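You operate a simulated robot arm through the tools that you are given. There is no shell and no other tool. Be economical: measure what you need, move in short steps, check, and stop when the job is done.

Carry out the task below with a simulated robot arm. There is one attempt and no reset: what you move stays moved.

TASK
Swap the grey rubber block in the blue jig for the black one of the jig's size.
Fine: the grey one goes in the blue reject bin; the clamp bar is shut and the orange knob locked.

Only the result counts: the job must be done as asked and must still hold three seconds after the hand-in. Knocking over, shifting, dropping, spilling or breaking anything else fails it.

THE ROBOT
A 7-joint arm with a two-finger parallel gripper on a trunk, on a base that drives. Base frame: it is fixed to the floor where the robot stands at the start and does not move with it; the origin is under the middle of the robot, x ahead of it, y to its left, z up; the surface under the hand at the start is at about z = 780. Readings come in mm, degrees, newtons and seconds.
With the tool pointing down near the work surface it reaches from about 440 to 900 mm from the robot's upright axis, wherever it stands. Its first joint turns from -115.0 to 115.0 degrees. Places, roughly: orange catch knob [500, 200, 900]; scrap [1100, 200, 600]; seat of the blue bar jig [500, 300, 800]; silver clamp bar [500, 300, 900]. Payload 3.91 kg.
The tool frame sits at the grasp point between the pads (the TCP): z along the fingers, y along the line on which they close. The tips reach 30 mm beyond it. Largest opening 110 mm; finger width 20, thickness 10; the body of the gripper, 48 by 112 mm, starts 55 mm behind the TCP.
Orientation is told as [roll, pitch, yaw] about the base's x, y, z axes, in that order, counted from this pose: with the fingers straight down and closing along the base's y, the tool's x points along the base's -x, its y along +y and its z along -z.

THE INTERFACE
- The arm moves only by the tool jog_arm. Its argument "targets" is a list of rows, each an object (a shift or turn left out is 0, a gripper value left out holds the last) with "claw": the gripper command, from -1 (shut) to 1 (fully open), values between in proportion; "travel": the shift along the base's x, y, z in mm, a list of three; "delta_rot": the turn, a rotation vector about the base's x, y, z in degrees, a list of three. In form: [{"claw": claw, "travel": [dx, dy, dz], "delta_rot": [ax, ay, az]}, ...]. A call has 1 to 8 rows; each row is the pose to reach, as a shift and turn from the pose commanded when the call began. A row lasts 0.2 s, in which the tool goes at most 50 mm and 8.6 degrees; a call with a longer step from one row to the next is refused whole, and so is a gripper value outside its range. Where a pose cannot be reached the arm comes as near as it can. A force on the tool above 90 N (or 10 N above the force at the start of the call, whichever is more), or a blocked arm, ends the call early, and 0.2 s more pass. The fingers move at their own pace (about 153 mm/s each) and stop on an object; they squeeze with about 37 N. The grip force told is the motor's: it shows also when the fingers shut on nothing. Time passes only in rows, and 0.2 s behind the last, so rows that repeat a pose let the fingers close. It gives the time, the measured TCP pose, the force on the tool (base axes), the opening and the grip force at its end, in the units of the frame above (readings bear some noise), with the torque about the TCP (base axes, N m) and any sound that the robot's microphone picked up, and new pictures: "pictures" is both (left out), scene, wrist or none.
- Cameras (640 x 400 px; columns grow to the right, rows downward): "scene" is now at [197.2, 224.4, 1398.9]; the picture's right is [0.12, -0.99, 0.00], its down [-0.81, -0.10, -0.57] and it looks along [0.57, 0.07, -0.82] (base axes); focal length 266 px, centre (320, 200). "wrist" rides on the gripper at [72, 17, -103] in the tool frame; the picture's right is [-0.23, 0.97, 0.00], its down [-0.76, -0.18, -0.62] and it looks along [-0.61, -0.14, 0.78] (tool axes); focal length 222 px, centre (320, 200). There is no depth. A picture from a camera that has moved, and an enlarged one, comes with that camera's place and axes in the base frame and with its lens. The place of the scene camera against the robot may be out by one fixed shift of up to 25 mm in any direction.
- slide_trunk(by): slides the trunk up (or, below 0, down) by that many mm; the arm and the scene camera ride with it, the base frame stays. It gives what a move gives, with no picture.
- base_move(legs): drives the robot by 1 to 6 legs, each [ahead, left, turn to the left] in mm, mm and degrees, along the robot's own axes; the way and the turn of a leg run together, so that a leg with both is an arc; at most 1500 mm and 180 degrees a leg. The arm and the cameras ride along, it lands a little off, and it stops where it bumps. It gives what a move gives, and a new picture of the scene camera.
- head_to(pan, tilt): turns the head with the scene camera to pan (to the left, within 80 degrees either way) and tilt (down, from -29 to 69), counted from straight ahead of the robot. It gives what a move gives, and a new picture of the scene camera.
- inspect(camera, box): a new picture of the part [left, top, right, bottom] of that camera's present view, enlarged. It takes no simulated time.
- finish_job(): hands the job in; it is judged then, once.

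Work in short steps. Places have to be worked out from the pictures, the camera data and where the tool is seen: move nearer, look again, correct. Check each grasp and each placing, and mend what went wrong. You have 120 turns and 260 pictures in all, those below and enlarged ones among them. Open the gripper and draw the arm clear of the work before you hand the job in, unless the task says otherwise; then end with one line.

The tools are called after ">>>" as name(argument=value, ...) on one line, values as JSON. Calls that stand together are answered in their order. jog_arm: Moves the arm, as the interface text tells. Its arguments: {"type":"object","properties":{"targets":{"type":"array","items":{"type":"object","properties":{"claw":{"type":"number"},"travel":{"type":"array","items":{"type":"number"}},"delta_rot":{"type":"array","items":{"type":"number"}}}}},"pictures":{"type":"string","enum":["both","scene","wrist","none"]}},"required":["targets"]} The other tools are called the same way: slide_trunk (by) slides the trunk up or down; base_move (legs) drives the base; head_to (pan, tilt) turns the head that bears the scene camera; inspect (camera, box) takes an enlarged picture of a part of a camera's view; finish_job () hands the job in.

At the start:

```text
time: 0.0
tool_pos: [408.2, 254.3, 1162.8]
tool_rot: [0.0, 0.0, 0.0]
force: [0.2, -0.7, 0.2]
ft_torque: [-0.02, 0.0, -0.01]
grip_width: 110.1
grip_force: 0.0
trunk travel left (down, up): [-775.0, 215.0]
robot x, y, heading: [-3.7, 2.2, -0.2]
head pan, tilt: [6.8, 55.1]
```

scene: 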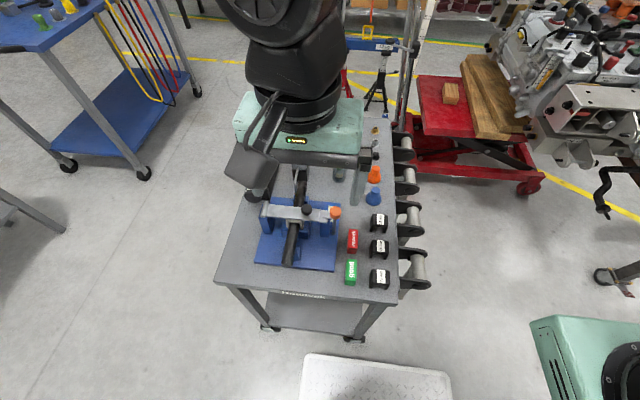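
wrist: 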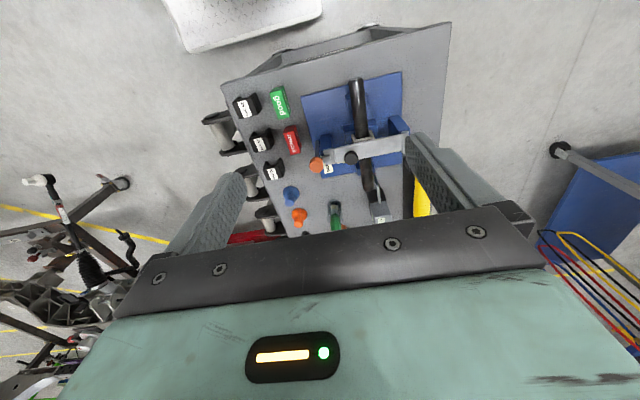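

I'll look closer at the jig and the blocks first.

>>> inspect(camera="scene", box=[220, 160, 440, 300])

>>> inspect(camera="wrist", box=[210, 60, 450, 240])

```text
2.86 times, centred on (330, 230) of scene
camera zoom: at [197.2, 224.4, 1398.9], right [0.12, -0.99, 0.0], down [-0.81, -0.1, -0.57], along [0.57, 0.07, -0.82], focal length 761 px, centre (291, 114)
```

zoom: 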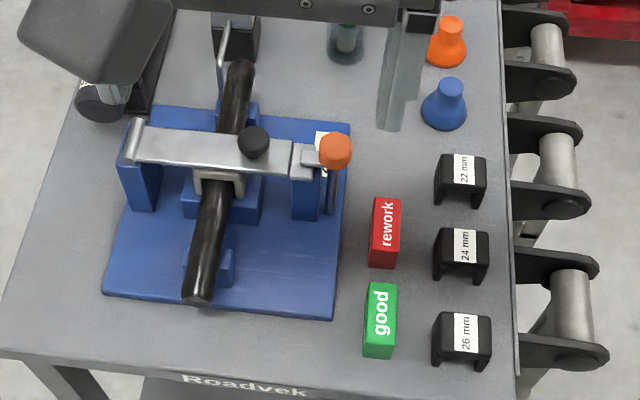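

```text
2.22 times, centred on (330, 150) of wrist
camera zoom: at [337.8, 272.1, 1264.9], right [0.23, 0.97, 0.0], down [0.76, -0.18, 0.62], along [0.61, -0.14, -0.78], focal length 494 px, centre (298, 311)
```

zoom: 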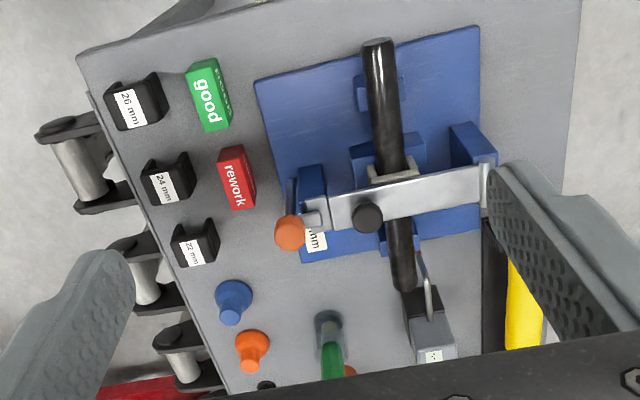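

The jig label is partly hidden. I turn the head to find the reject bin and then use the wrist camera for the label.

>>> head_to(pan=0, tilt=25)

>>> jog_arm(targets=[{"travel": [0, -50, 0]}, {"travel": [0, -100, 0]}, {"travel": [0, -150, 0]}, {"travel": [0, -200, 0]}, {"travel": [0, -250, 0]}])

```text
time: 0.9
tool_pos: [409.1, 255.2, 1162.3]
tool_rot: [0.1, 0.0, 0.0]
force: [0.4, -0.2, -0.1]
ft_torque: [0.04, 0.02, -0.01]
grip_width: 109.9
grip_force: 0.0
trunk travel left (down, up): [-775.0, 215.0]
robot x, y, heading: [-1.9, -3.5, 0.3]
head pan, tilt: [0.0, 25.0]
camera scene: at [217.8, 215.9, 1443.0], right [0.0, -1.0, 0.0], down [-0.42, 0.0, -0.91], along [0.91, 0.0, -0.42], focal length 266 px, centre (320, 200)
```

scene: 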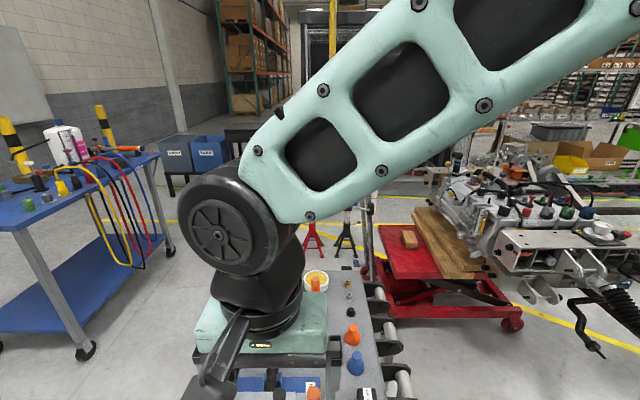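

```text
time: 2.1
tool_pos: [407.1, 3.8, 1164.6]
tool_rot: [-0.1, 0.1, 0.1]
force: [0.3, 0.0, -0.2]
ft_torque: [-0.03, -0.02, -0.01]
grip_width: 110.0
grip_force: 0.1
out of reach, approached as far as the arm can: row 5
trunk travel left (down, up): [-775.0, 215.0]
robot x, y, heading: [-2.5, -1.3, 0.0]
head pan, tilt: [0.0, 25.0]
camera scene: at [218.0, 216.4, 1442.9], right [0.0, -1.0, 0.0], down [-0.42, 0.0, -0.91], along [0.91, 0.0, -0.42], focal length 266 px, centre (320, 200)
camera wrist: at [336.9, 21.9, 1267.4], right [0.23, 0.97, 0.0], down [0.76, -0.18, 0.62], along [0.61, -0.14, -0.78], focal length 222 px, centre (320, 200)
```

scene: 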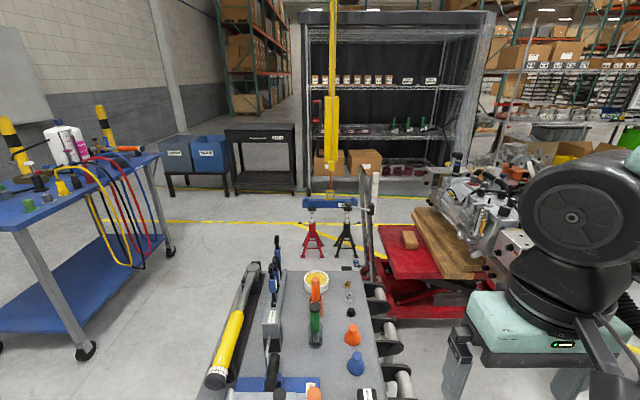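
wrist: 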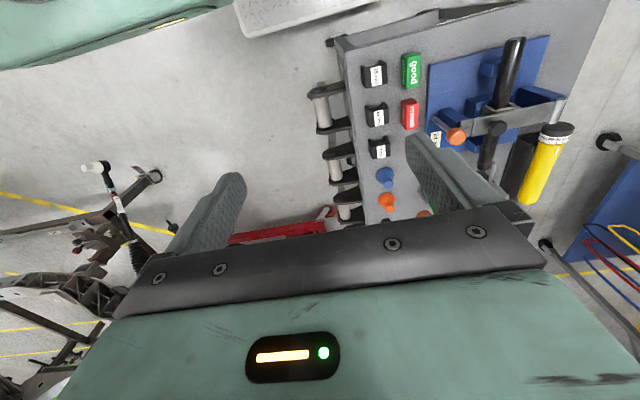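

I enlarge the far part of the scene to look for bins and labels.

>>> inspect(camera="scene", box=[140, 110, 300, 210])

>>> inspect(camera="scene", box=[190, 240, 420, 400])

>>> head_to(pan=8, tilt=50)

```text
4.00 times, centred on (220, 160) of scene
camera zoom: at [218.0, 216.4, 1442.9], right [0.0, -1.0, 0.0], down [-0.42, 0.0, -0.91], along [0.91, 0.0, -0.42], focal length 1065 px, centre (720, 360)
```

zoom: 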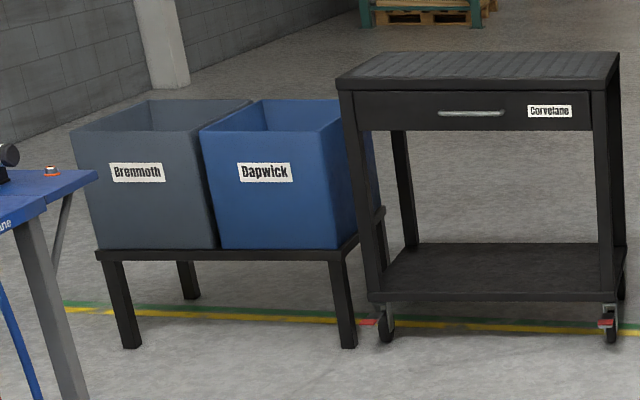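

```text
2.50 times, centred on (305, 320) of scene
camera zoom: at [218.0, 216.4, 1442.9], right [0.0, -1.0, 0.0], down [-0.42, 0.0, -0.91], along [0.91, 0.0, -0.42], focal length 666 px, centre (358, -100)
```

zoom: 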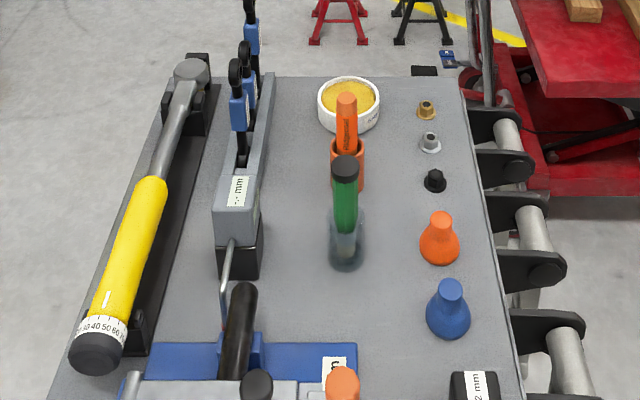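

```text
time: 3.0
tool_pos: [407.9, 3.4, 1165.0]
tool_rot: [0.0, 0.0, 0.0]
force: [0.2, 0.2, 0.3]
ft_torque: [0.02, -0.01, -0.02]
grip_width: 110.1
grip_force: 0.2
trunk travel left (down, up): [-775.0, 215.0]
robot x, y, heading: [-0.8, 2.9, -0.1]
head pan, tilt: [8.0, 50.0]
camera scene: at [201.9, 226.6, 1405.6], right [0.14, -0.99, 0.0], down [-0.76, -0.11, -0.64], along [0.64, 0.09, -0.77], focal length 266 px, centre (320, 200)
```

scene: 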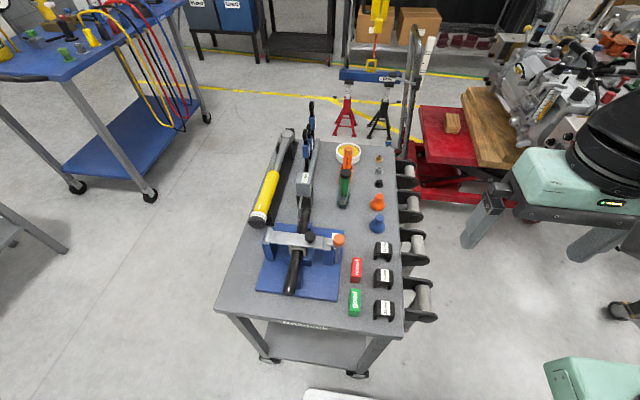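

The far table end may hide a bin; I move the arm ahead to look beyond it with the wrist camera.

>>> jog_arm(targets=[{"travel": [40, 25, 0]}, {"travel": [80, 50, 0]}, {"travel": [120, 75, 0]}, {"travel": [160, 100, 0]}, {"travel": [200, 125, 0]}, {"travel": [240, 150, 0]}, {"travel": [280, 175, 0]}, {"travel": [320, 200, 0]}])

```text
time: 4.8
tool_pos: [730.8, 206.4, 1164.9]
tool_rot: [0.1, 0.0, 0.0]
force: [-0.3, 0.4, -0.2]
ft_torque: [0.04, -0.05, 0.03]
grip_width: 110.3
grip_force: 0.0
trunk travel left (down, up): [-775.0, 215.0]
robot x, y, heading: [-0.2, 1.0, -0.3]
head pan, tilt: [8.0, 50.0]
camera scene: at [201.5, 226.1, 1405.7], right [0.14, -0.99, 0.0], down [-0.76, -0.11, -0.64], along [0.64, 0.09, -0.77], focal length 266 px, centre (320, 200)
camera wrist: at [660.4, 223.9, 1267.7], right [0.23, 0.97, 0.0], down [0.76, -0.18, 0.62], along [0.61, -0.14, -0.78], focal length 222 px, centre (320, 200)
```

scene: 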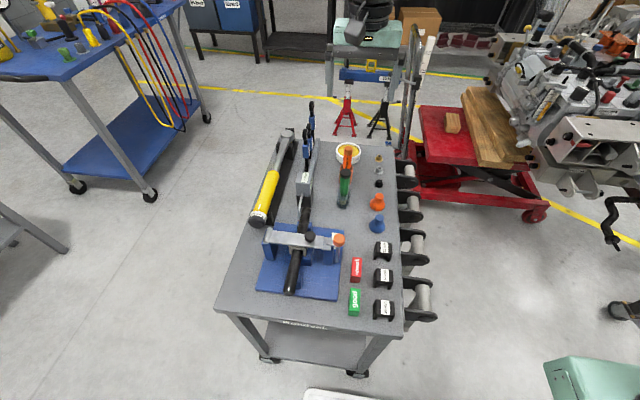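
wrist: 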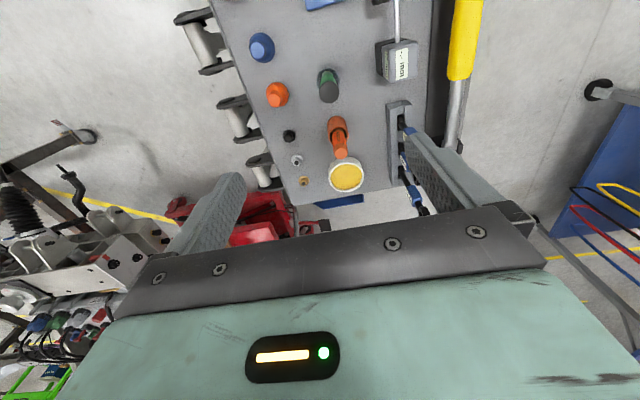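

A blue edge shows just beyond the table's far end; I move further ahead and enlarge it.

>>> jog_arm(targets=[{"travel": [50, 0, 0]}, {"travel": [100, 0, 0]}, {"travel": [150, 0, 0]}], pictures="none")

>>> inspect(camera="wrist", box=[200, 20, 460, 220])

```text
time: 5.6
tool_pos: [849.1, 197.5, 1161.7]
tool_rot: [-0.2, 0.2, 0.0]
force: [0.2, 0.4, -0.1]
ft_torque: [-0.04, 0.04, 0.01]
grip_width: 110.0
grip_force: 0.1
out of reach, approached as far as the arm can: row 3
trunk travel left (down, up): [-775.0, 215.0]
robot x, y, heading: [2.1, 0.1, -0.1]
head pan, tilt: [8.0, 50.0]
```

```text
2.00 times, centred on (330, 120) of wrist
camera zoom: at [778.4, 214.0, 1265.3], right [0.23, 0.97, 0.0], down [0.76, -0.18, 0.62], along [0.6, -0.14, -0.78], focal length 444 px, centre (300, 360)
```

zoom: 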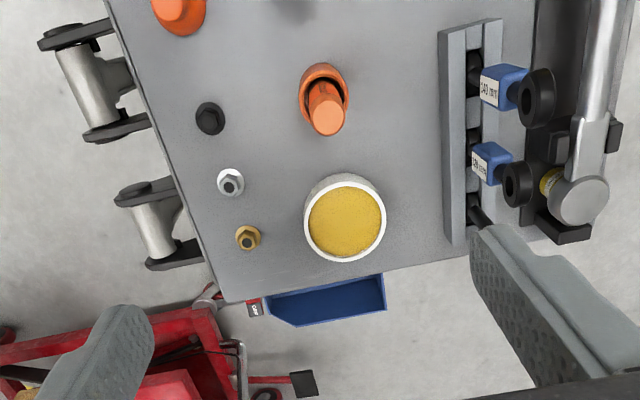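

The reject bin hangs off the far table end near (1115, 180). Now I come back and look at the jig's label and catch from close range.

>>> jog_arm(targets=[{"travel": [-45, -18, -15]}, {"travel": [-90, -36, -30]}, {"travel": [-135, -54, -45]}, {"travel": [-180, -72, -60]}, {"travel": [-225, -90, -75]}, {"travel": [-265, -108, -90]}, {"travel": [-300, -115, -110]}], pictures="wrist")

>>> inspect(camera="wrist", box=[310, 20, 550, 180])

```text
refused: row 1 steps farther than a row can; nothing moved
```

```text
2.50 times, centred on (430, 100) of wrist
camera zoom: at [778.4, 214.0, 1265.3], right [0.23, 0.97, 0.0], down [0.76, -0.18, 0.62], along [0.6, -0.14, -0.78], focal length 555 px, centre (45, 450)
```

zoom: 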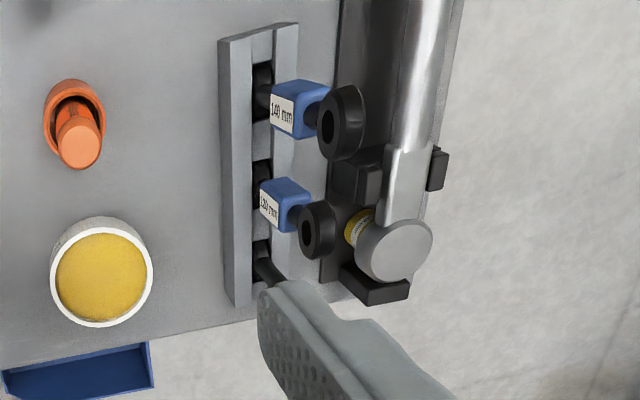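

Row steps were slightly too long; I resend with smaller ones.

>>> jog_arm(targets=[{"travel": [-42, -16, -14]}, {"travel": [-84, -32, -28]}, {"travel": [-126, -48, -42]}, {"travel": [-168, -64, -56]}, {"travel": [-210, -80, -70]}, {"travel": [-252, -96, -84]}, {"travel": [-294, -112, -98]}, {"travel": [-300, -115, -110]}], pictures="wrist")

>>> inspect(camera="wrist", box=[310, 20, 550, 180])

```text
time: 7.4
tool_pos: [549.2, 81.1, 1050.7]
tool_rot: [0.0, 0.1, 0.0]
force: [0.0, -0.9, -0.3]
ft_torque: [0.01, 0.02, -0.02]
grip_width: 110.0
grip_force: 0.0
trunk travel left (down, up): [-775.0, 215.0]
robot x, y, heading: [-0.4, 1.0, -0.0]
head pan, tilt: [8.0, 50.0]
camera wrist: at [477.9, 98.8, 1154.0], right [0.23, 0.97, 0.0], down [0.76, -0.18, 0.62], along [0.61, -0.14, -0.78], focal length 222 px, centre (320, 200)
```

wrist: 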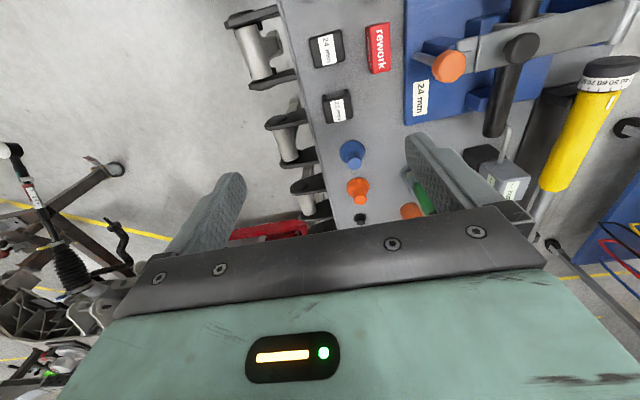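

```text
2.50 times, centred on (430, 100) of wrist
camera zoom: at [477.9, 98.8, 1154.0], right [0.23, 0.97, 0.0], down [0.76, -0.18, 0.62], along [0.61, -0.14, -0.78], focal length 555 px, centre (45, 450)
```

zoom: 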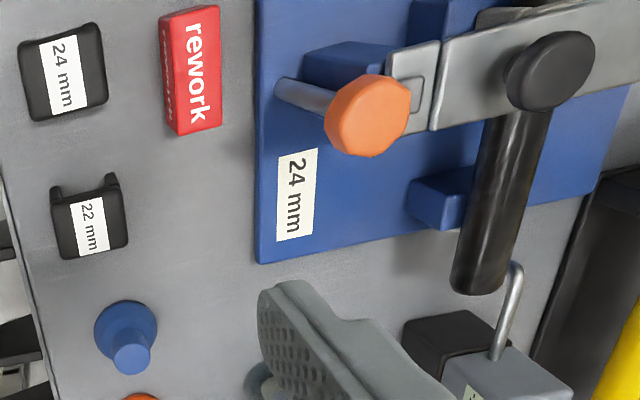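

The jig is a 24 mm one. I inspect the catch from the scene camera.

>>> inspect(camera="scene", box=[250, 215, 370, 305])

>>> inspect(camera="scene", box=[340, 215, 420, 325])

```text
4.44 times, centred on (310, 260) of scene
camera zoom: at [201.9, 226.6, 1405.6], right [0.14, -0.99, 0.0], down [-0.76, -0.11, -0.64], along [0.64, 0.09, -0.77], focal length 1184 px, centre (364, -67)
```

zoom: 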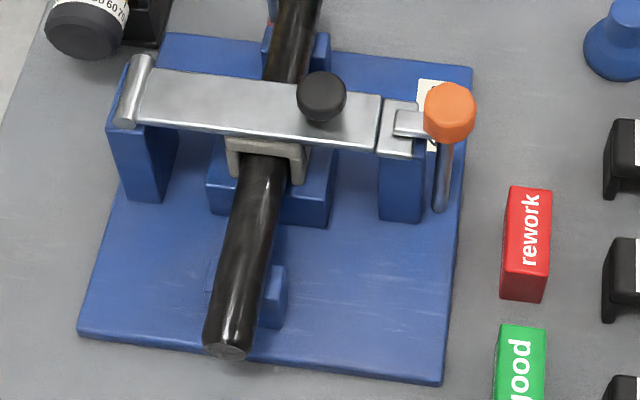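

```text
3.64 times, centred on (380, 270) of scene
camera zoom: at [201.9, 226.6, 1405.6], right [0.14, -0.99, 0.0], down [-0.76, -0.11, -0.64], along [0.64, 0.09, -0.77], focal length 968 px, centre (102, -54)
```

zoom: 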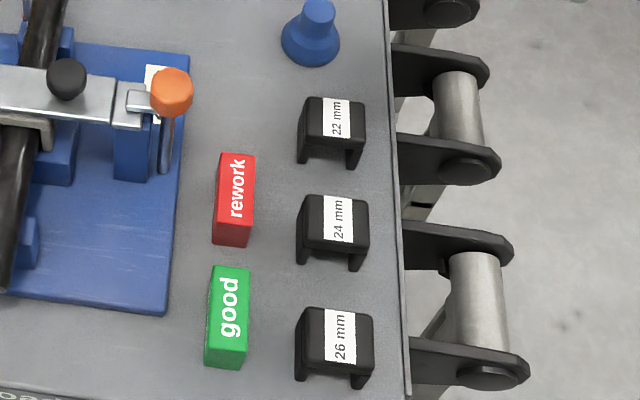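

Triangulating from two wrist views: orange knob top ≈ (541, 219, 896), black knob ≈ (542, 285, 895). The orange knob carries a tab lying over the bar's end, so it must be turned about its vertical axis. I move over it.

>>> jog_arm(targets=[{"travel": [0, 40, 0]}, {"travel": [-4, 80, -10]}, {"travel": [-8, 115, -30]}, {"travel": [-8, 138, -60]}, {"travel": [-8, 138, -90]}], pictures="both")

>>> inspect(camera="scene", box=[250, 195, 370, 285])

```text
time: 8.6
tool_pos: [542.6, 219.0, 959.9]
tool_rot: [0.0, 0.0, 0.0]
force: [-0.1, 0.8, -1.0]
ft_torque: [0.0, 0.01, 0.0]
grip_width: 110.0
grip_force: 0.0
trunk travel left (down, up): [-775.0, 215.0]
robot x, y, heading: [3.4, 0.8, 0.1]
head pan, tilt: [8.0, 50.0]
camera scene: at [201.7, 226.4, 1405.7], right [0.14, -0.99, 0.0], down [-0.76, -0.11, -0.64], along [0.64, 0.09, -0.77], focal length 266 px, centre (320, 200)
camera wrist: at [472.0, 236.8, 1064.0], right [0.23, 0.97, 0.0], down [0.76, -0.18, 0.62], along [0.61, -0.14, -0.78], focal length 222 px, centre (320, 200)
```

scene: 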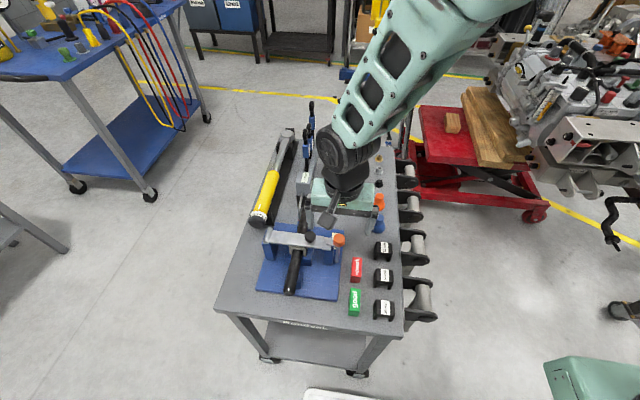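
wrist: 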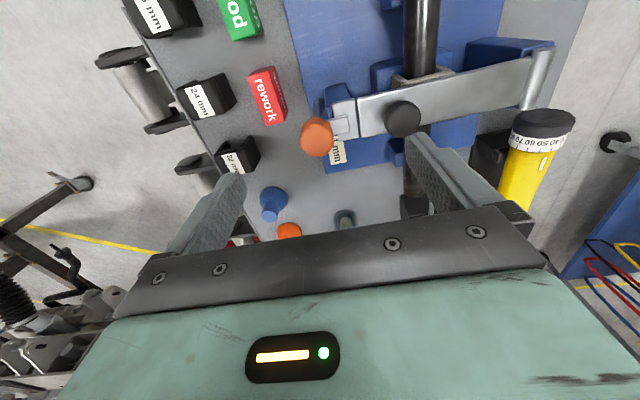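

```text
4.44 times, centred on (310, 240) of scene
camera zoom: at [201.7, 226.4, 1405.7], right [0.14, -0.99, 0.0], down [-0.76, -0.11, -0.64], along [0.64, 0.09, -0.77], focal length 1184 px, centre (364, 22)
```

zoom: 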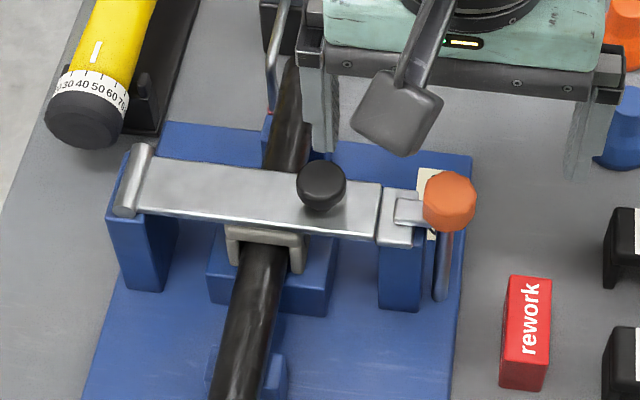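

Knob position confirmed at (541, 218). I narrow the opening and turn the hand so the fingers close along x.

>>> jog_arm(targets=[{"claw": -0.05, "delta_rot": [0, 0, 8.5]}, {"delta_rot": [0, 0, 17]}, {"delta_rot": [0, 0, 25.5]}, {"delta_rot": [0, 0, 34]}, {"delta_rot": [0, 0, 42.5]}, {"delta_rot": [0, 0, 51]}, {"delta_rot": [0, 0, 59.5]}, {"delta_rot": [0, 0, 68]}], pictures="none")

>>> jog_arm(targets=[{"delta_rot": [0, 0, 8]}, {"delta_rot": [0, 0, 16]}, {"delta_rot": [0, 0, 22], "travel": [-1, -1, -15]}, {"delta_rot": [0, 0, 22], "travel": [-1, -1, -25]}], pictures="wrist")

>>> inspect(camera="scene", box=[250, 195, 370, 285])

```text
time: 10.4
tool_pos: [542.0, 218.4, 962.1]
tool_rot: [0.0, 0.0, 68.1]
force: [0.9, -0.3, 0.2]
ft_torque: [-0.02, -0.01, 0.01]
grip_width: 52.2
grip_force: 0.1
trunk travel left (down, up): [-775.0, 215.0]
robot x, y, heading: [-1.9, 0.7, 0.2]
head pan, tilt: [8.0, 50.0]
```

```text
time: 11.4
tool_pos: [541.6, 218.5, 937.7]
tool_rot: [0.0, 0.0, 90.0]
force: [-0.2, 0.1, -1.4]
ft_torque: [-0.02, 0.01, 0.01]
grip_width: 52.6
grip_force: 0.0
trunk travel left (down, up): [-775.0, 215.0]
robot x, y, heading: [1.0, -0.6, 0.0]
head pan, tilt: [8.0, 50.0]
camera wrist: at [526.6, 146.8, 1040.4], right [-0.97, 0.23, 0.0], down [0.18, 0.76, 0.62], along [0.14, 0.61, -0.78], focal length 222 px, centre (320, 200)
```

wrist: 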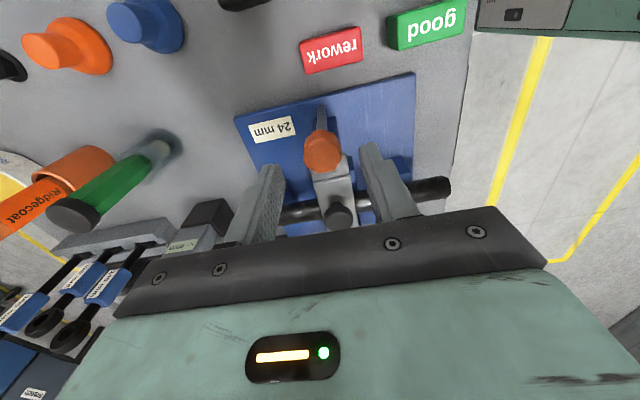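

```text
4.44 times, centred on (310, 240) of scene
camera zoom: at [201.8, 226.5, 1405.6], right [0.14, -0.99, 0.0], down [-0.76, -0.11, -0.64], along [0.64, 0.09, -0.77], focal length 1184 px, centre (364, 22)
```

zoom: 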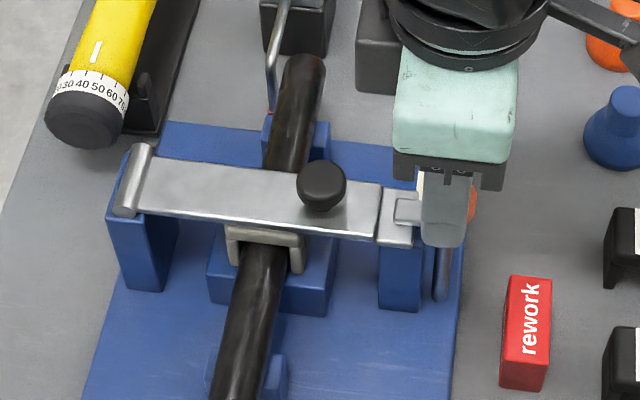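

The knob sits between the fingers. I enlarge to judge knob, tab and bar heights before lowering.

>>> inspect(camera="wrist", box=[230, 80, 430, 240])

>>> jog_arm(targets=[{"travel": [0, -1, -13]}, {"travel": [0, -1, -26]}, {"travel": [0, -1, -26]}], pictures="wrist")

>>> inspect(camera="scene", box=[280, 195, 370, 265])

```text
2.50 times, centred on (330, 160) of wrist
camera zoom: at [526.6, 146.8, 1040.4], right [-0.97, 0.23, 0.0], down [0.18, 0.76, 0.62], along [0.14, 0.61, -0.78], focal length 555 px, centre (295, 300)
```

zoom: 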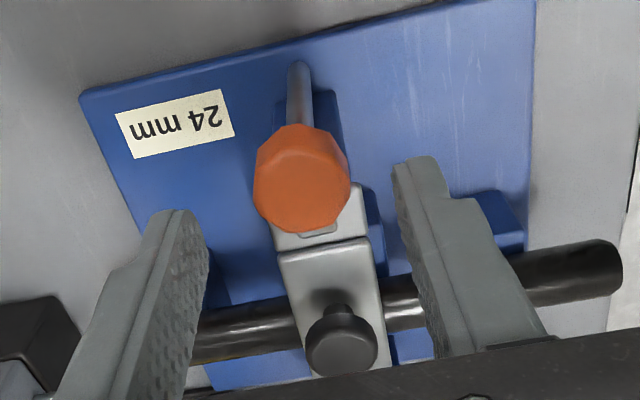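

```text
time: 12.2
tool_pos: [542.1, 216.0, 911.8]
tool_rot: [0.0, 0.0, 90.0]
force: [0.9, 0.1, 0.2]
ft_torque: [0.02, 0.02, 0.01]
grip_width: 52.0
grip_force: 0.0
trunk travel left (down, up): [-775.0, 215.0]
robot x, y, heading: [0.4, 0.3, -0.0]
head pan, tilt: [8.0, 50.0]
camera wrist: at [526.6, 145.9, 1014.2], right [-0.97, 0.23, 0.0], down [0.18, 0.76, 0.62], along [0.14, 0.61, -0.78], focal length 222 px, centre (320, 200)
```

wrist: 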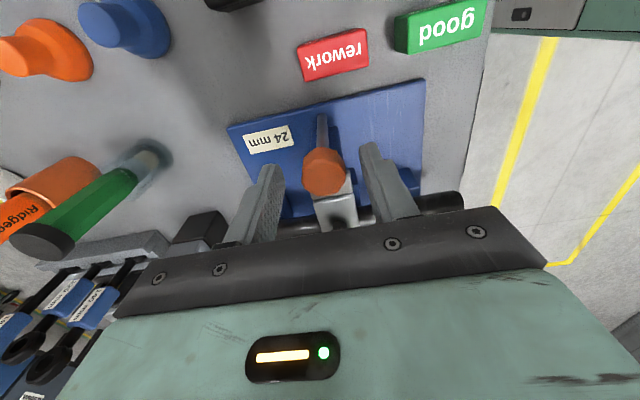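

```text
5.71 times, centred on (325, 230) of scene
camera zoom: at [201.9, 226.6, 1405.6], right [0.14, -0.99, 0.0], down [-0.76, -0.11, -0.64], along [0.64, 0.09, -0.77], focal length 1522 px, centre (291, 29)
```

zoom: 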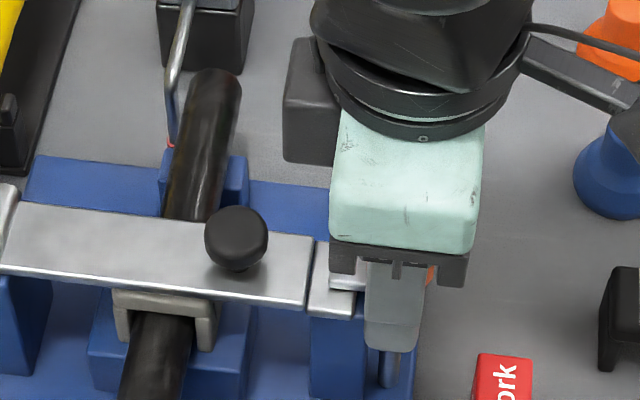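

Centred on the knob with tips near z 882. I close the gripper on it.

>>> jog_arm(targets=[{"claw": -1, "travel": [0, 1, 0]}, {"travel": [0, 1, 0]}, {"travel": [0, 1, 0]}], pictures="wrist")

```text
time: 13.0
tool_pos: [538.4, 217.4, 911.1]
tool_rot: [0.1, 0.1, 90.0]
force: [-14.8, -4.8, -6.0]
ft_torque: [0.13, 0.37, -0.01]
grip_width: 27.7
grip_force: 45.3
trunk travel left (down, up): [-775.0, 215.0]
robot x, y, heading: [1.2, -1.1, 0.0]
head pan, tilt: [8.0, 50.0]
camera wrist: at [524.9, 146.2, 1014.3], right [-0.97, 0.23, 0.0], down [0.18, 0.76, 0.62], along [0.14, 0.61, -0.78], focal length 222 px, centre (320, 200)
```

wrist: 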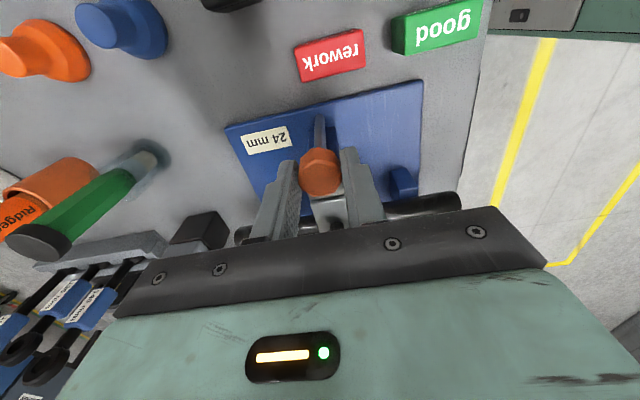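

Gripped (27.7 mm). I relieve the side force and try turning clockwise by a few degrees.

>>> jog_arm(targets=[{"travel": [-3, 0, 0]}, {"travel": [-3, 0, 0], "delta_rot": [0, 0, -6]}, {"travel": [-3, 0, 0], "delta_rot": [0, 0, -12]}, {"travel": [-3, 0, 0], "delta_rot": [0, 0, -18]}], pictures="wrist")

>>> inspect(camera="scene", box=[280, 195, 370, 265])

```text
time: 14.0
tool_pos: [540.7, 219.8, 912.2]
tool_rot: [-0.1, -0.2, 71.9]
force: [3.9, 1.6, -6.6]
ft_torque: [0.09, -0.15, 0.5]
grip_width: 27.5
grip_force: 45.1
trunk travel left (down, up): [-775.0, 215.0]
robot x, y, heading: [0.4, 0.9, -0.1]
head pan, tilt: [8.0, 50.0]
camera wrist: at [503.1, 155.6, 1015.0], right [-0.86, 0.52, 0.0], down [0.4, 0.67, 0.63], along [0.32, 0.54, -0.78], focal length 222 px, centre (320, 200)
```

wrist: 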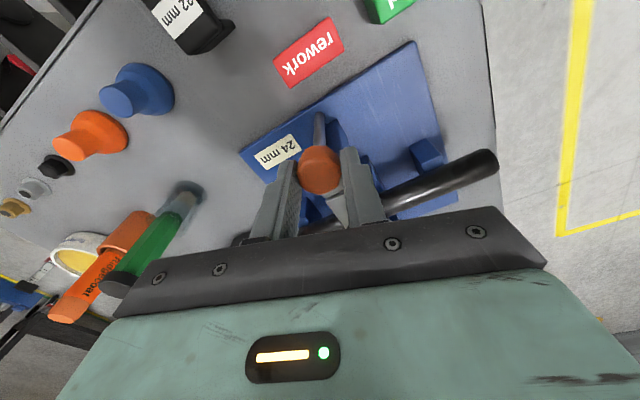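

```text
5.71 times, centred on (325, 230) of scene
camera zoom: at [202.4, 226.8, 1405.5], right [0.14, -0.99, 0.0], down [-0.76, -0.11, -0.64], along [0.64, 0.09, -0.77], focal length 1522 px, centre (291, 29)
```

zoom: 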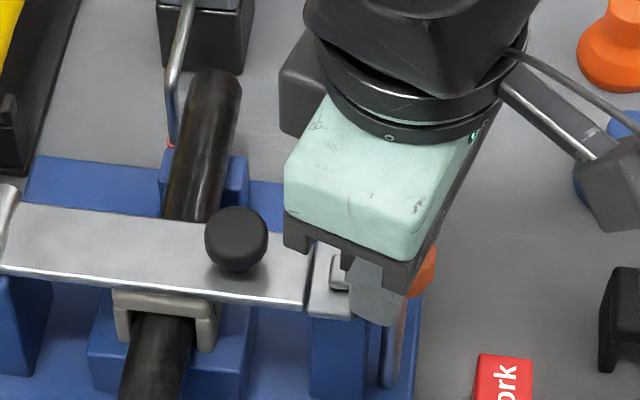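

Torque is 0.5 N·m; the tab seems to follow. I continue clockwise, watching the torque.

>>> jog_arm(targets=[{"delta_rot": [0, 0, -8]}, {"delta_rot": [0, 0, -16]}, {"delta_rot": [0, 0, -24]}, {"delta_rot": [0, 0, -32]}], pictures="wrist")

>>> inspect(camera="scene", box=[280, 195, 370, 265])

>>> inspect(camera="wrist", box=[230, 80, 430, 240])

```text
time: 15.0
tool_pos: [539.3, 218.4, 913.3]
tool_rot: [0.0, -0.3, 39.8]
force: [12.5, -5.6, 19.6]
ft_torque: [-0.03, -0.21, 0.93]
grip_width: 27.6
grip_force: 45.5
trunk travel left (down, up): [-775.0, 215.0]
robot x, y, heading: [1.8, 3.9, 0.1]
head pan, tilt: [8.0, 50.0]
camera wrist: at [474.9, 184.6, 1015.0], right [-0.45, 0.89, 0.0], down [0.7, 0.35, 0.63], along [0.56, 0.28, -0.78], focal length 222 px, centre (320, 200)
```

wrist: 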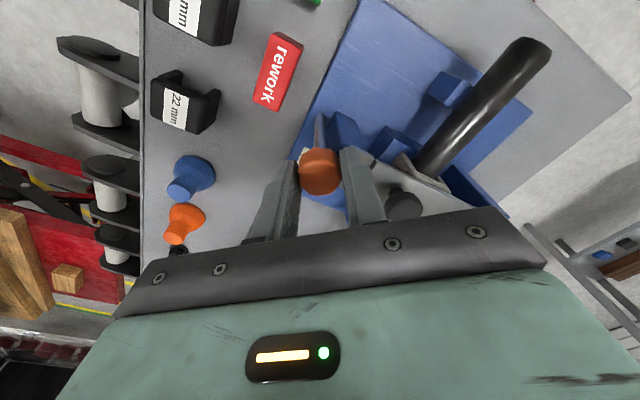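

```text
5.71 times, centred on (325, 230) of scene
camera zoom: at [202.0, 226.0, 1405.9], right [0.14, -0.99, 0.0], down [-0.76, -0.11, -0.64], along [0.64, 0.09, -0.77], focal length 1522 px, centre (291, 29)
```

zoom: 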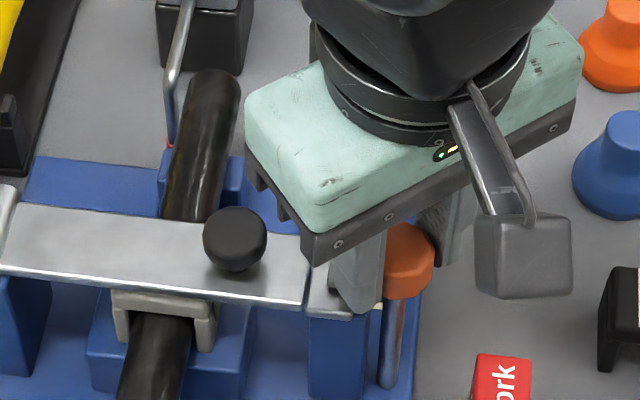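

```text
2.50 times, centred on (330, 160) of wrist
camera zoom: at [474.9, 184.6, 1015.0], right [-0.45, 0.89, 0.0], down [0.7, 0.35, 0.63], along [0.56, 0.28, -0.78], focal length 555 px, centre (295, 300)
```

zoom: 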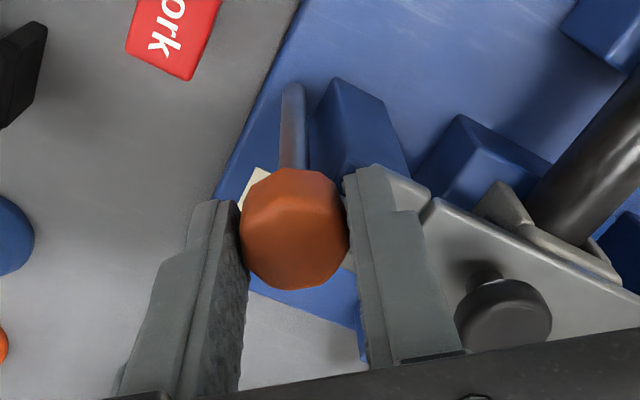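

The knob follows (its flats stay on the pads) and the tab is coming off the bar. I continue to a full quarter turn.

>>> jog_arm(targets=[{"delta_rot": [0, 0, -8], "travel": [0, 0, 1]}, {"delta_rot": [0, 0, -16], "travel": [0, 0, 1]}, {"delta_rot": [0, 0, -24], "travel": [0, 0, 1]}, {"delta_rot": [0, 0, -32], "travel": [0, 0, 1]}, {"delta_rot": [0, 0, -40], "travel": [0, 0, 1]}], pictures="wrist")

>>> inspect(camera="wrist", box=[230, 80, 430, 240])

```text
time: 16.2
tool_pos: [537.8, 216.3, 912.4]
tool_rot: [0.1, 0.0, -0.1]
force: [1.0, -13.3, 12.9]
ft_torque: [-0.09, -0.12, 0.7]
grip_width: 27.5
grip_force: 44.7
trunk travel left (down, up): [-775.0, 215.0]
robot x, y, heading: [-1.3, 0.5, -0.1]
head pan, tilt: [8.0, 50.0]
camera wrist: at [467.5, 235.1, 1015.3], right [0.23, 0.97, 0.0], down [0.76, -0.18, 0.62], along [0.61, -0.14, -0.78], focal length 222 px, centre (320, 200)
```

wrist: 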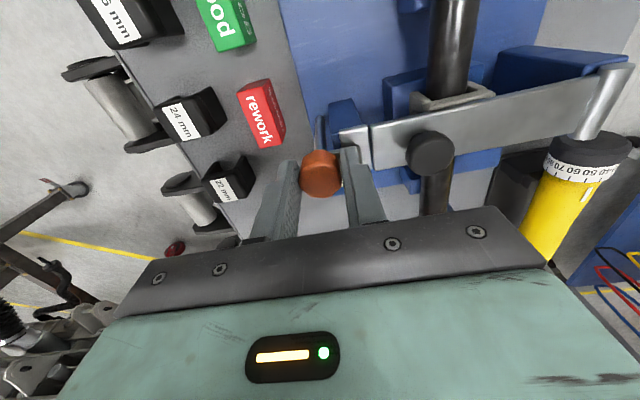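

```text
2.50 times, centred on (330, 160) of wrist
camera zoom: at [467.5, 235.1, 1015.3], right [0.23, 0.97, 0.0], down [0.76, -0.18, 0.62], along [0.61, -0.14, -0.78], focal length 555 px, centre (295, 300)
```

zoom: 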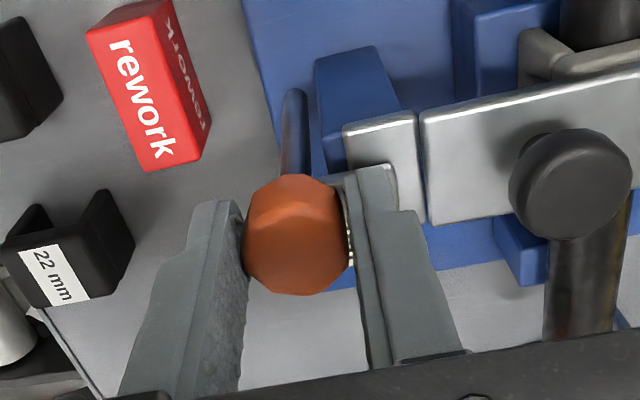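

I open the fingers and rise to see where the tab is now.

>>> jog_arm(targets=[{"claw": -0.3}, {"claw": -0.3}, {"travel": [0, 0, 30]}, {"travel": [0, 0, 60]}], pictures="wrist")

>>> inspect(camera="wrist", box=[230, 60, 430, 220])

>>> inspect(camera="scene", box=[280, 195, 370, 265])

```text
time: 17.2
tool_pos: [537.3, 216.5, 972.2]
tool_rot: [0.0, 0.1, 0.0]
force: [-0.2, 1.1, -1.1]
ft_torque: [0.01, 0.07, 0.02]
grip_width: 38.7
grip_force: 0.2
trunk travel left (down, up): [-775.0, 215.0]
robot x, y, heading: [-0.2, -1.8, 0.0]
head pan, tilt: [8.0, 50.0]
camera wrist: at [466.7, 234.1, 1075.5], right [0.23, 0.97, 0.0], down [0.76, -0.18, 0.62], along [0.61, -0.14, -0.78], focal length 222 px, centre (320, 200)
```

wrist: 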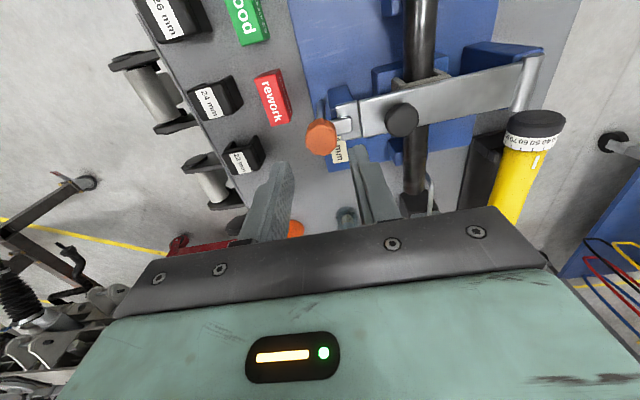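

```text
2.50 times, centred on (330, 140) of wrist
camera zoom: at [466.7, 234.1, 1075.5], right [0.23, 0.97, 0.0], down [0.76, -0.18, 0.62], along [0.61, -0.14, -0.78], focal length 555 px, centre (295, 350)
```

zoom: 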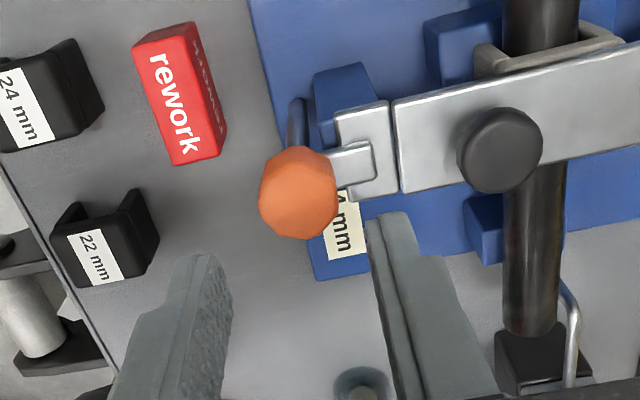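

```text
5.71 times, centred on (325, 230) of scene
camera zoom: at [202.2, 226.8, 1405.4], right [0.14, -0.99, 0.0], down [-0.76, -0.11, -0.64], along [0.64, 0.09, -0.77], focal length 1522 px, centre (291, 29)
```

zoom: 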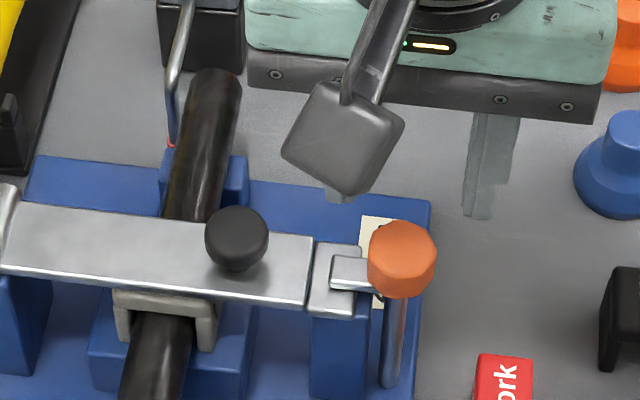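

The tab still lies over the bar, so the fingers slipped against a stop; it must turn the other way. I rotate the hand to yaw −60 for a counter-clockwise turn.

>>> jog_arm(targets=[{"claw": -0.15, "travel": [2, 1, 0], "delta_rot": [0, 0, -8.5]}, {"travel": [2, 1, 0], "delta_rot": [0, 0, -17]}, {"travel": [2, 1, 0], "delta_rot": [0, 0, -25.5]}, {"travel": [2, 1, 0], "delta_rot": [0, 0, -34]}, {"travel": [2, 1, 0], "delta_rot": [0, 0, -42.5]}, {"travel": [2, 1, 0], "delta_rot": [0, 0, -51]}, {"travel": [2, 1, 0], "delta_rot": [0, 0, -59.5]}, {"travel": [2, 1, 0], "delta_rot": [0, 0, -65]}], pictures="none")

>>> jog_arm(targets=[{"travel": [0, 0, -30]}, {"travel": [0, 0, -60]}, {"travel": [0, 0, -61]}], pictures="wrist")

>>> inspect(camera="wrist", box=[230, 80, 430, 240])

```text
time: 19.0
tool_pos: [540.5, 218.7, 973.6]
tool_rot: [0.1, 0.0, -65.1]
force: [0.4, 0.0, 0.1]
ft_torque: [0.02, 0.01, 0.04]
grip_width: 46.6
grip_force: 0.1
trunk travel left (down, up): [-775.0, 215.0]
robot x, y, heading: [-0.1, -0.2, 0.0]
head pan, tilt: [8.0, 50.0]
```

```text
time: 19.8
tool_pos: [540.2, 219.2, 911.8]
tool_rot: [0.0, 0.0, -65.0]
force: [0.0, -0.2, -0.1]
ft_torque: [0.01, 0.02, 0.0]
grip_width: 46.7
grip_force: 0.0
trunk travel left (down, up): [-775.0, 215.0]
robot x, y, heading: [-1.3, -3.0, -0.1]
head pan, tilt: [8.0, 50.0]
camera wrist: at [526.8, 292.6, 1013.5], right [0.98, 0.21, 0.0], down [0.16, -0.77, 0.62], along [0.13, -0.61, -0.78], focal length 222 px, centre (320, 200)
```

wrist: 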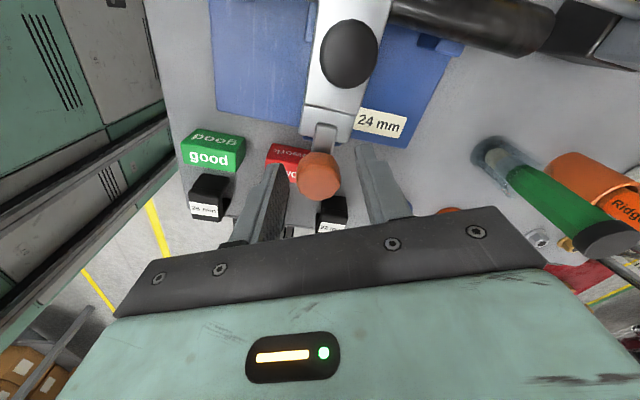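

```text
2.50 times, centred on (330, 160) of wrist
camera zoom: at [526.8, 292.6, 1013.5], right [0.98, 0.21, 0.0], down [0.16, -0.77, 0.62], along [0.13, -0.61, -0.78], focal length 555 px, centre (295, 300)
```

zoom: 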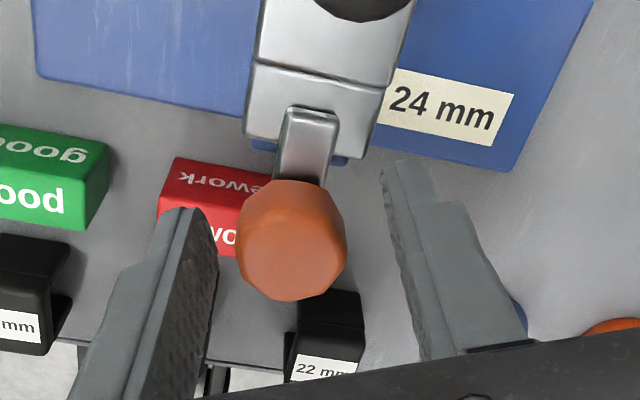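

The view shows the tab as a finger under the knob lying on the plate. I grip and turn counter-clockwise.

>>> jog_arm(targets=[{"claw": -1}, {"claw": -1}, {"claw": -1}, {"delta_rot": [0, 0, 8]}, {"delta_rot": [0, 0, 16]}, {"delta_rot": [0, 0, 24]}, {"delta_rot": [0, 0, 32]}], pictures="wrist")

>>> inspect(camera="wrist", box=[230, 80, 430, 240])

```text
time: 21.4
tool_pos: [537.7, 219.3, 910.3]
tool_rot: [-0.2, 0.2, -32.9]
force: [-21.2, -4.3, -19.5]
ft_torque: [-0.1, 0.38, -0.03]
grip_width: 27.5
grip_force: 44.9
trunk travel left (down, up): [-775.0, 215.0]
robot x, y, heading: [-5.9, -3.2, 0.1]
head pan, tilt: [8.0, 50.0]
camera wrist: at [489.0, 272.5, 1013.6], right [0.72, 0.69, 0.0], down [0.55, -0.56, 0.62], along [0.43, -0.45, -0.78], focal length 222 px, centre (320, 200)
```

wrist: 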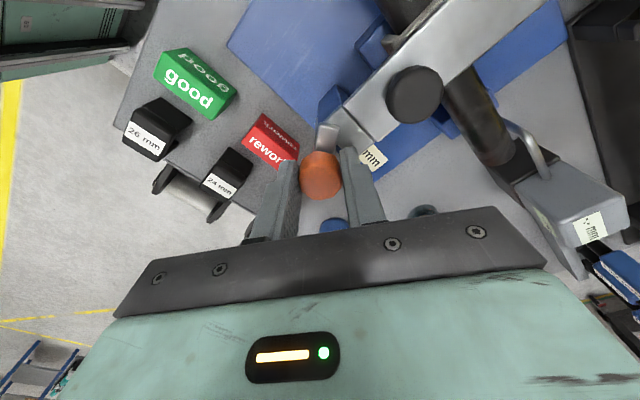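

```text
2.50 times, centred on (330, 160) of wrist
camera zoom: at [489.0, 272.5, 1013.6], right [0.72, 0.69, 0.0], down [0.55, -0.56, 0.62], along [0.43, -0.45, -0.78], focal length 555 px, centre (295, 300)
```

zoom: 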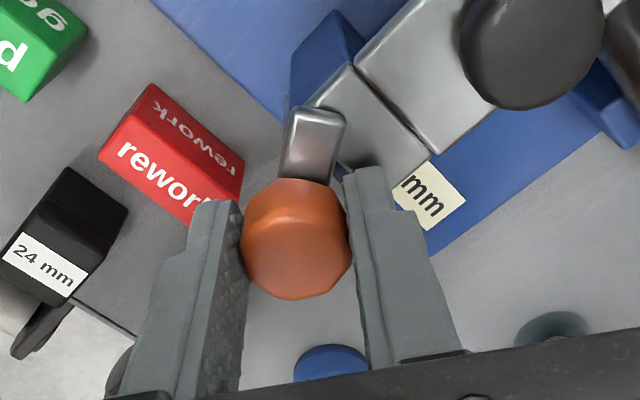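

Now the tab turns with the knob and is swinging off. I continue to about 90°.

>>> jog_arm(targets=[{"travel": [-2, 0, 0], "delta_rot": [0, 0, 8]}, {"travel": [-2, 0, 0], "delta_rot": [0, 0, 16]}, {"travel": [-2, 0, 0], "delta_rot": [0, 0, 24]}, {"travel": [-2, 0, 0], "delta_rot": [0, 0, 32]}, {"travel": [-2, 0, 0], "delta_rot": [0, 0, 40]}, {"travel": [-2, 0, 0], "delta_rot": [0, 0, 48]}, {"travel": [-2, 0, 0], "delta_rot": [0, 0, 56]}, {"travel": [-2, 0, 0], "delta_rot": [0, 0, 60]}], pictures="wrist")

>>> inspect(camera="wrist", box=[230, 80, 430, 240])

```text
time: 23.2
tool_pos: [539.3, 216.6, 911.2]
tool_rot: [-0.1, 0.0, 27.0]
force: [-5.7, -18.3, -24.2]
ft_torque: [-0.5, 0.12, -0.34]
grip_width: 27.5
grip_force: 45.0
trunk travel left (down, up): [-775.0, 215.0]
robot x, y, heading: [1.1, -1.3, 0.1]
head pan, tilt: [8.0, 50.0]
camera wrist: at [468.4, 199.9, 1014.3], right [-0.24, 0.97, 0.0], down [0.76, 0.19, 0.62], along [0.6, 0.15, -0.78], focal length 222 px, centre (320, 200)
```

wrist: 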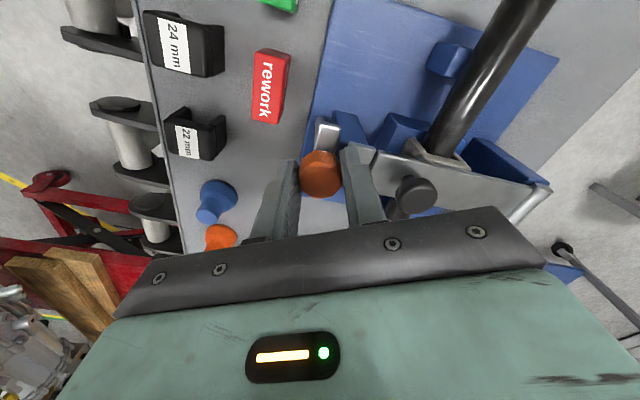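

```text
2.50 times, centred on (330, 160) of wrist
camera zoom: at [468.4, 199.9, 1014.3], right [-0.24, 0.97, 0.0], down [0.76, 0.19, 0.62], along [0.6, 0.15, -0.78], focal length 555 px, centre (295, 300)
```

zoom: 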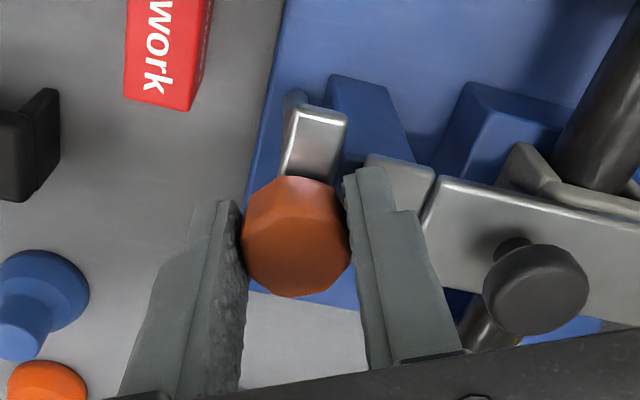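

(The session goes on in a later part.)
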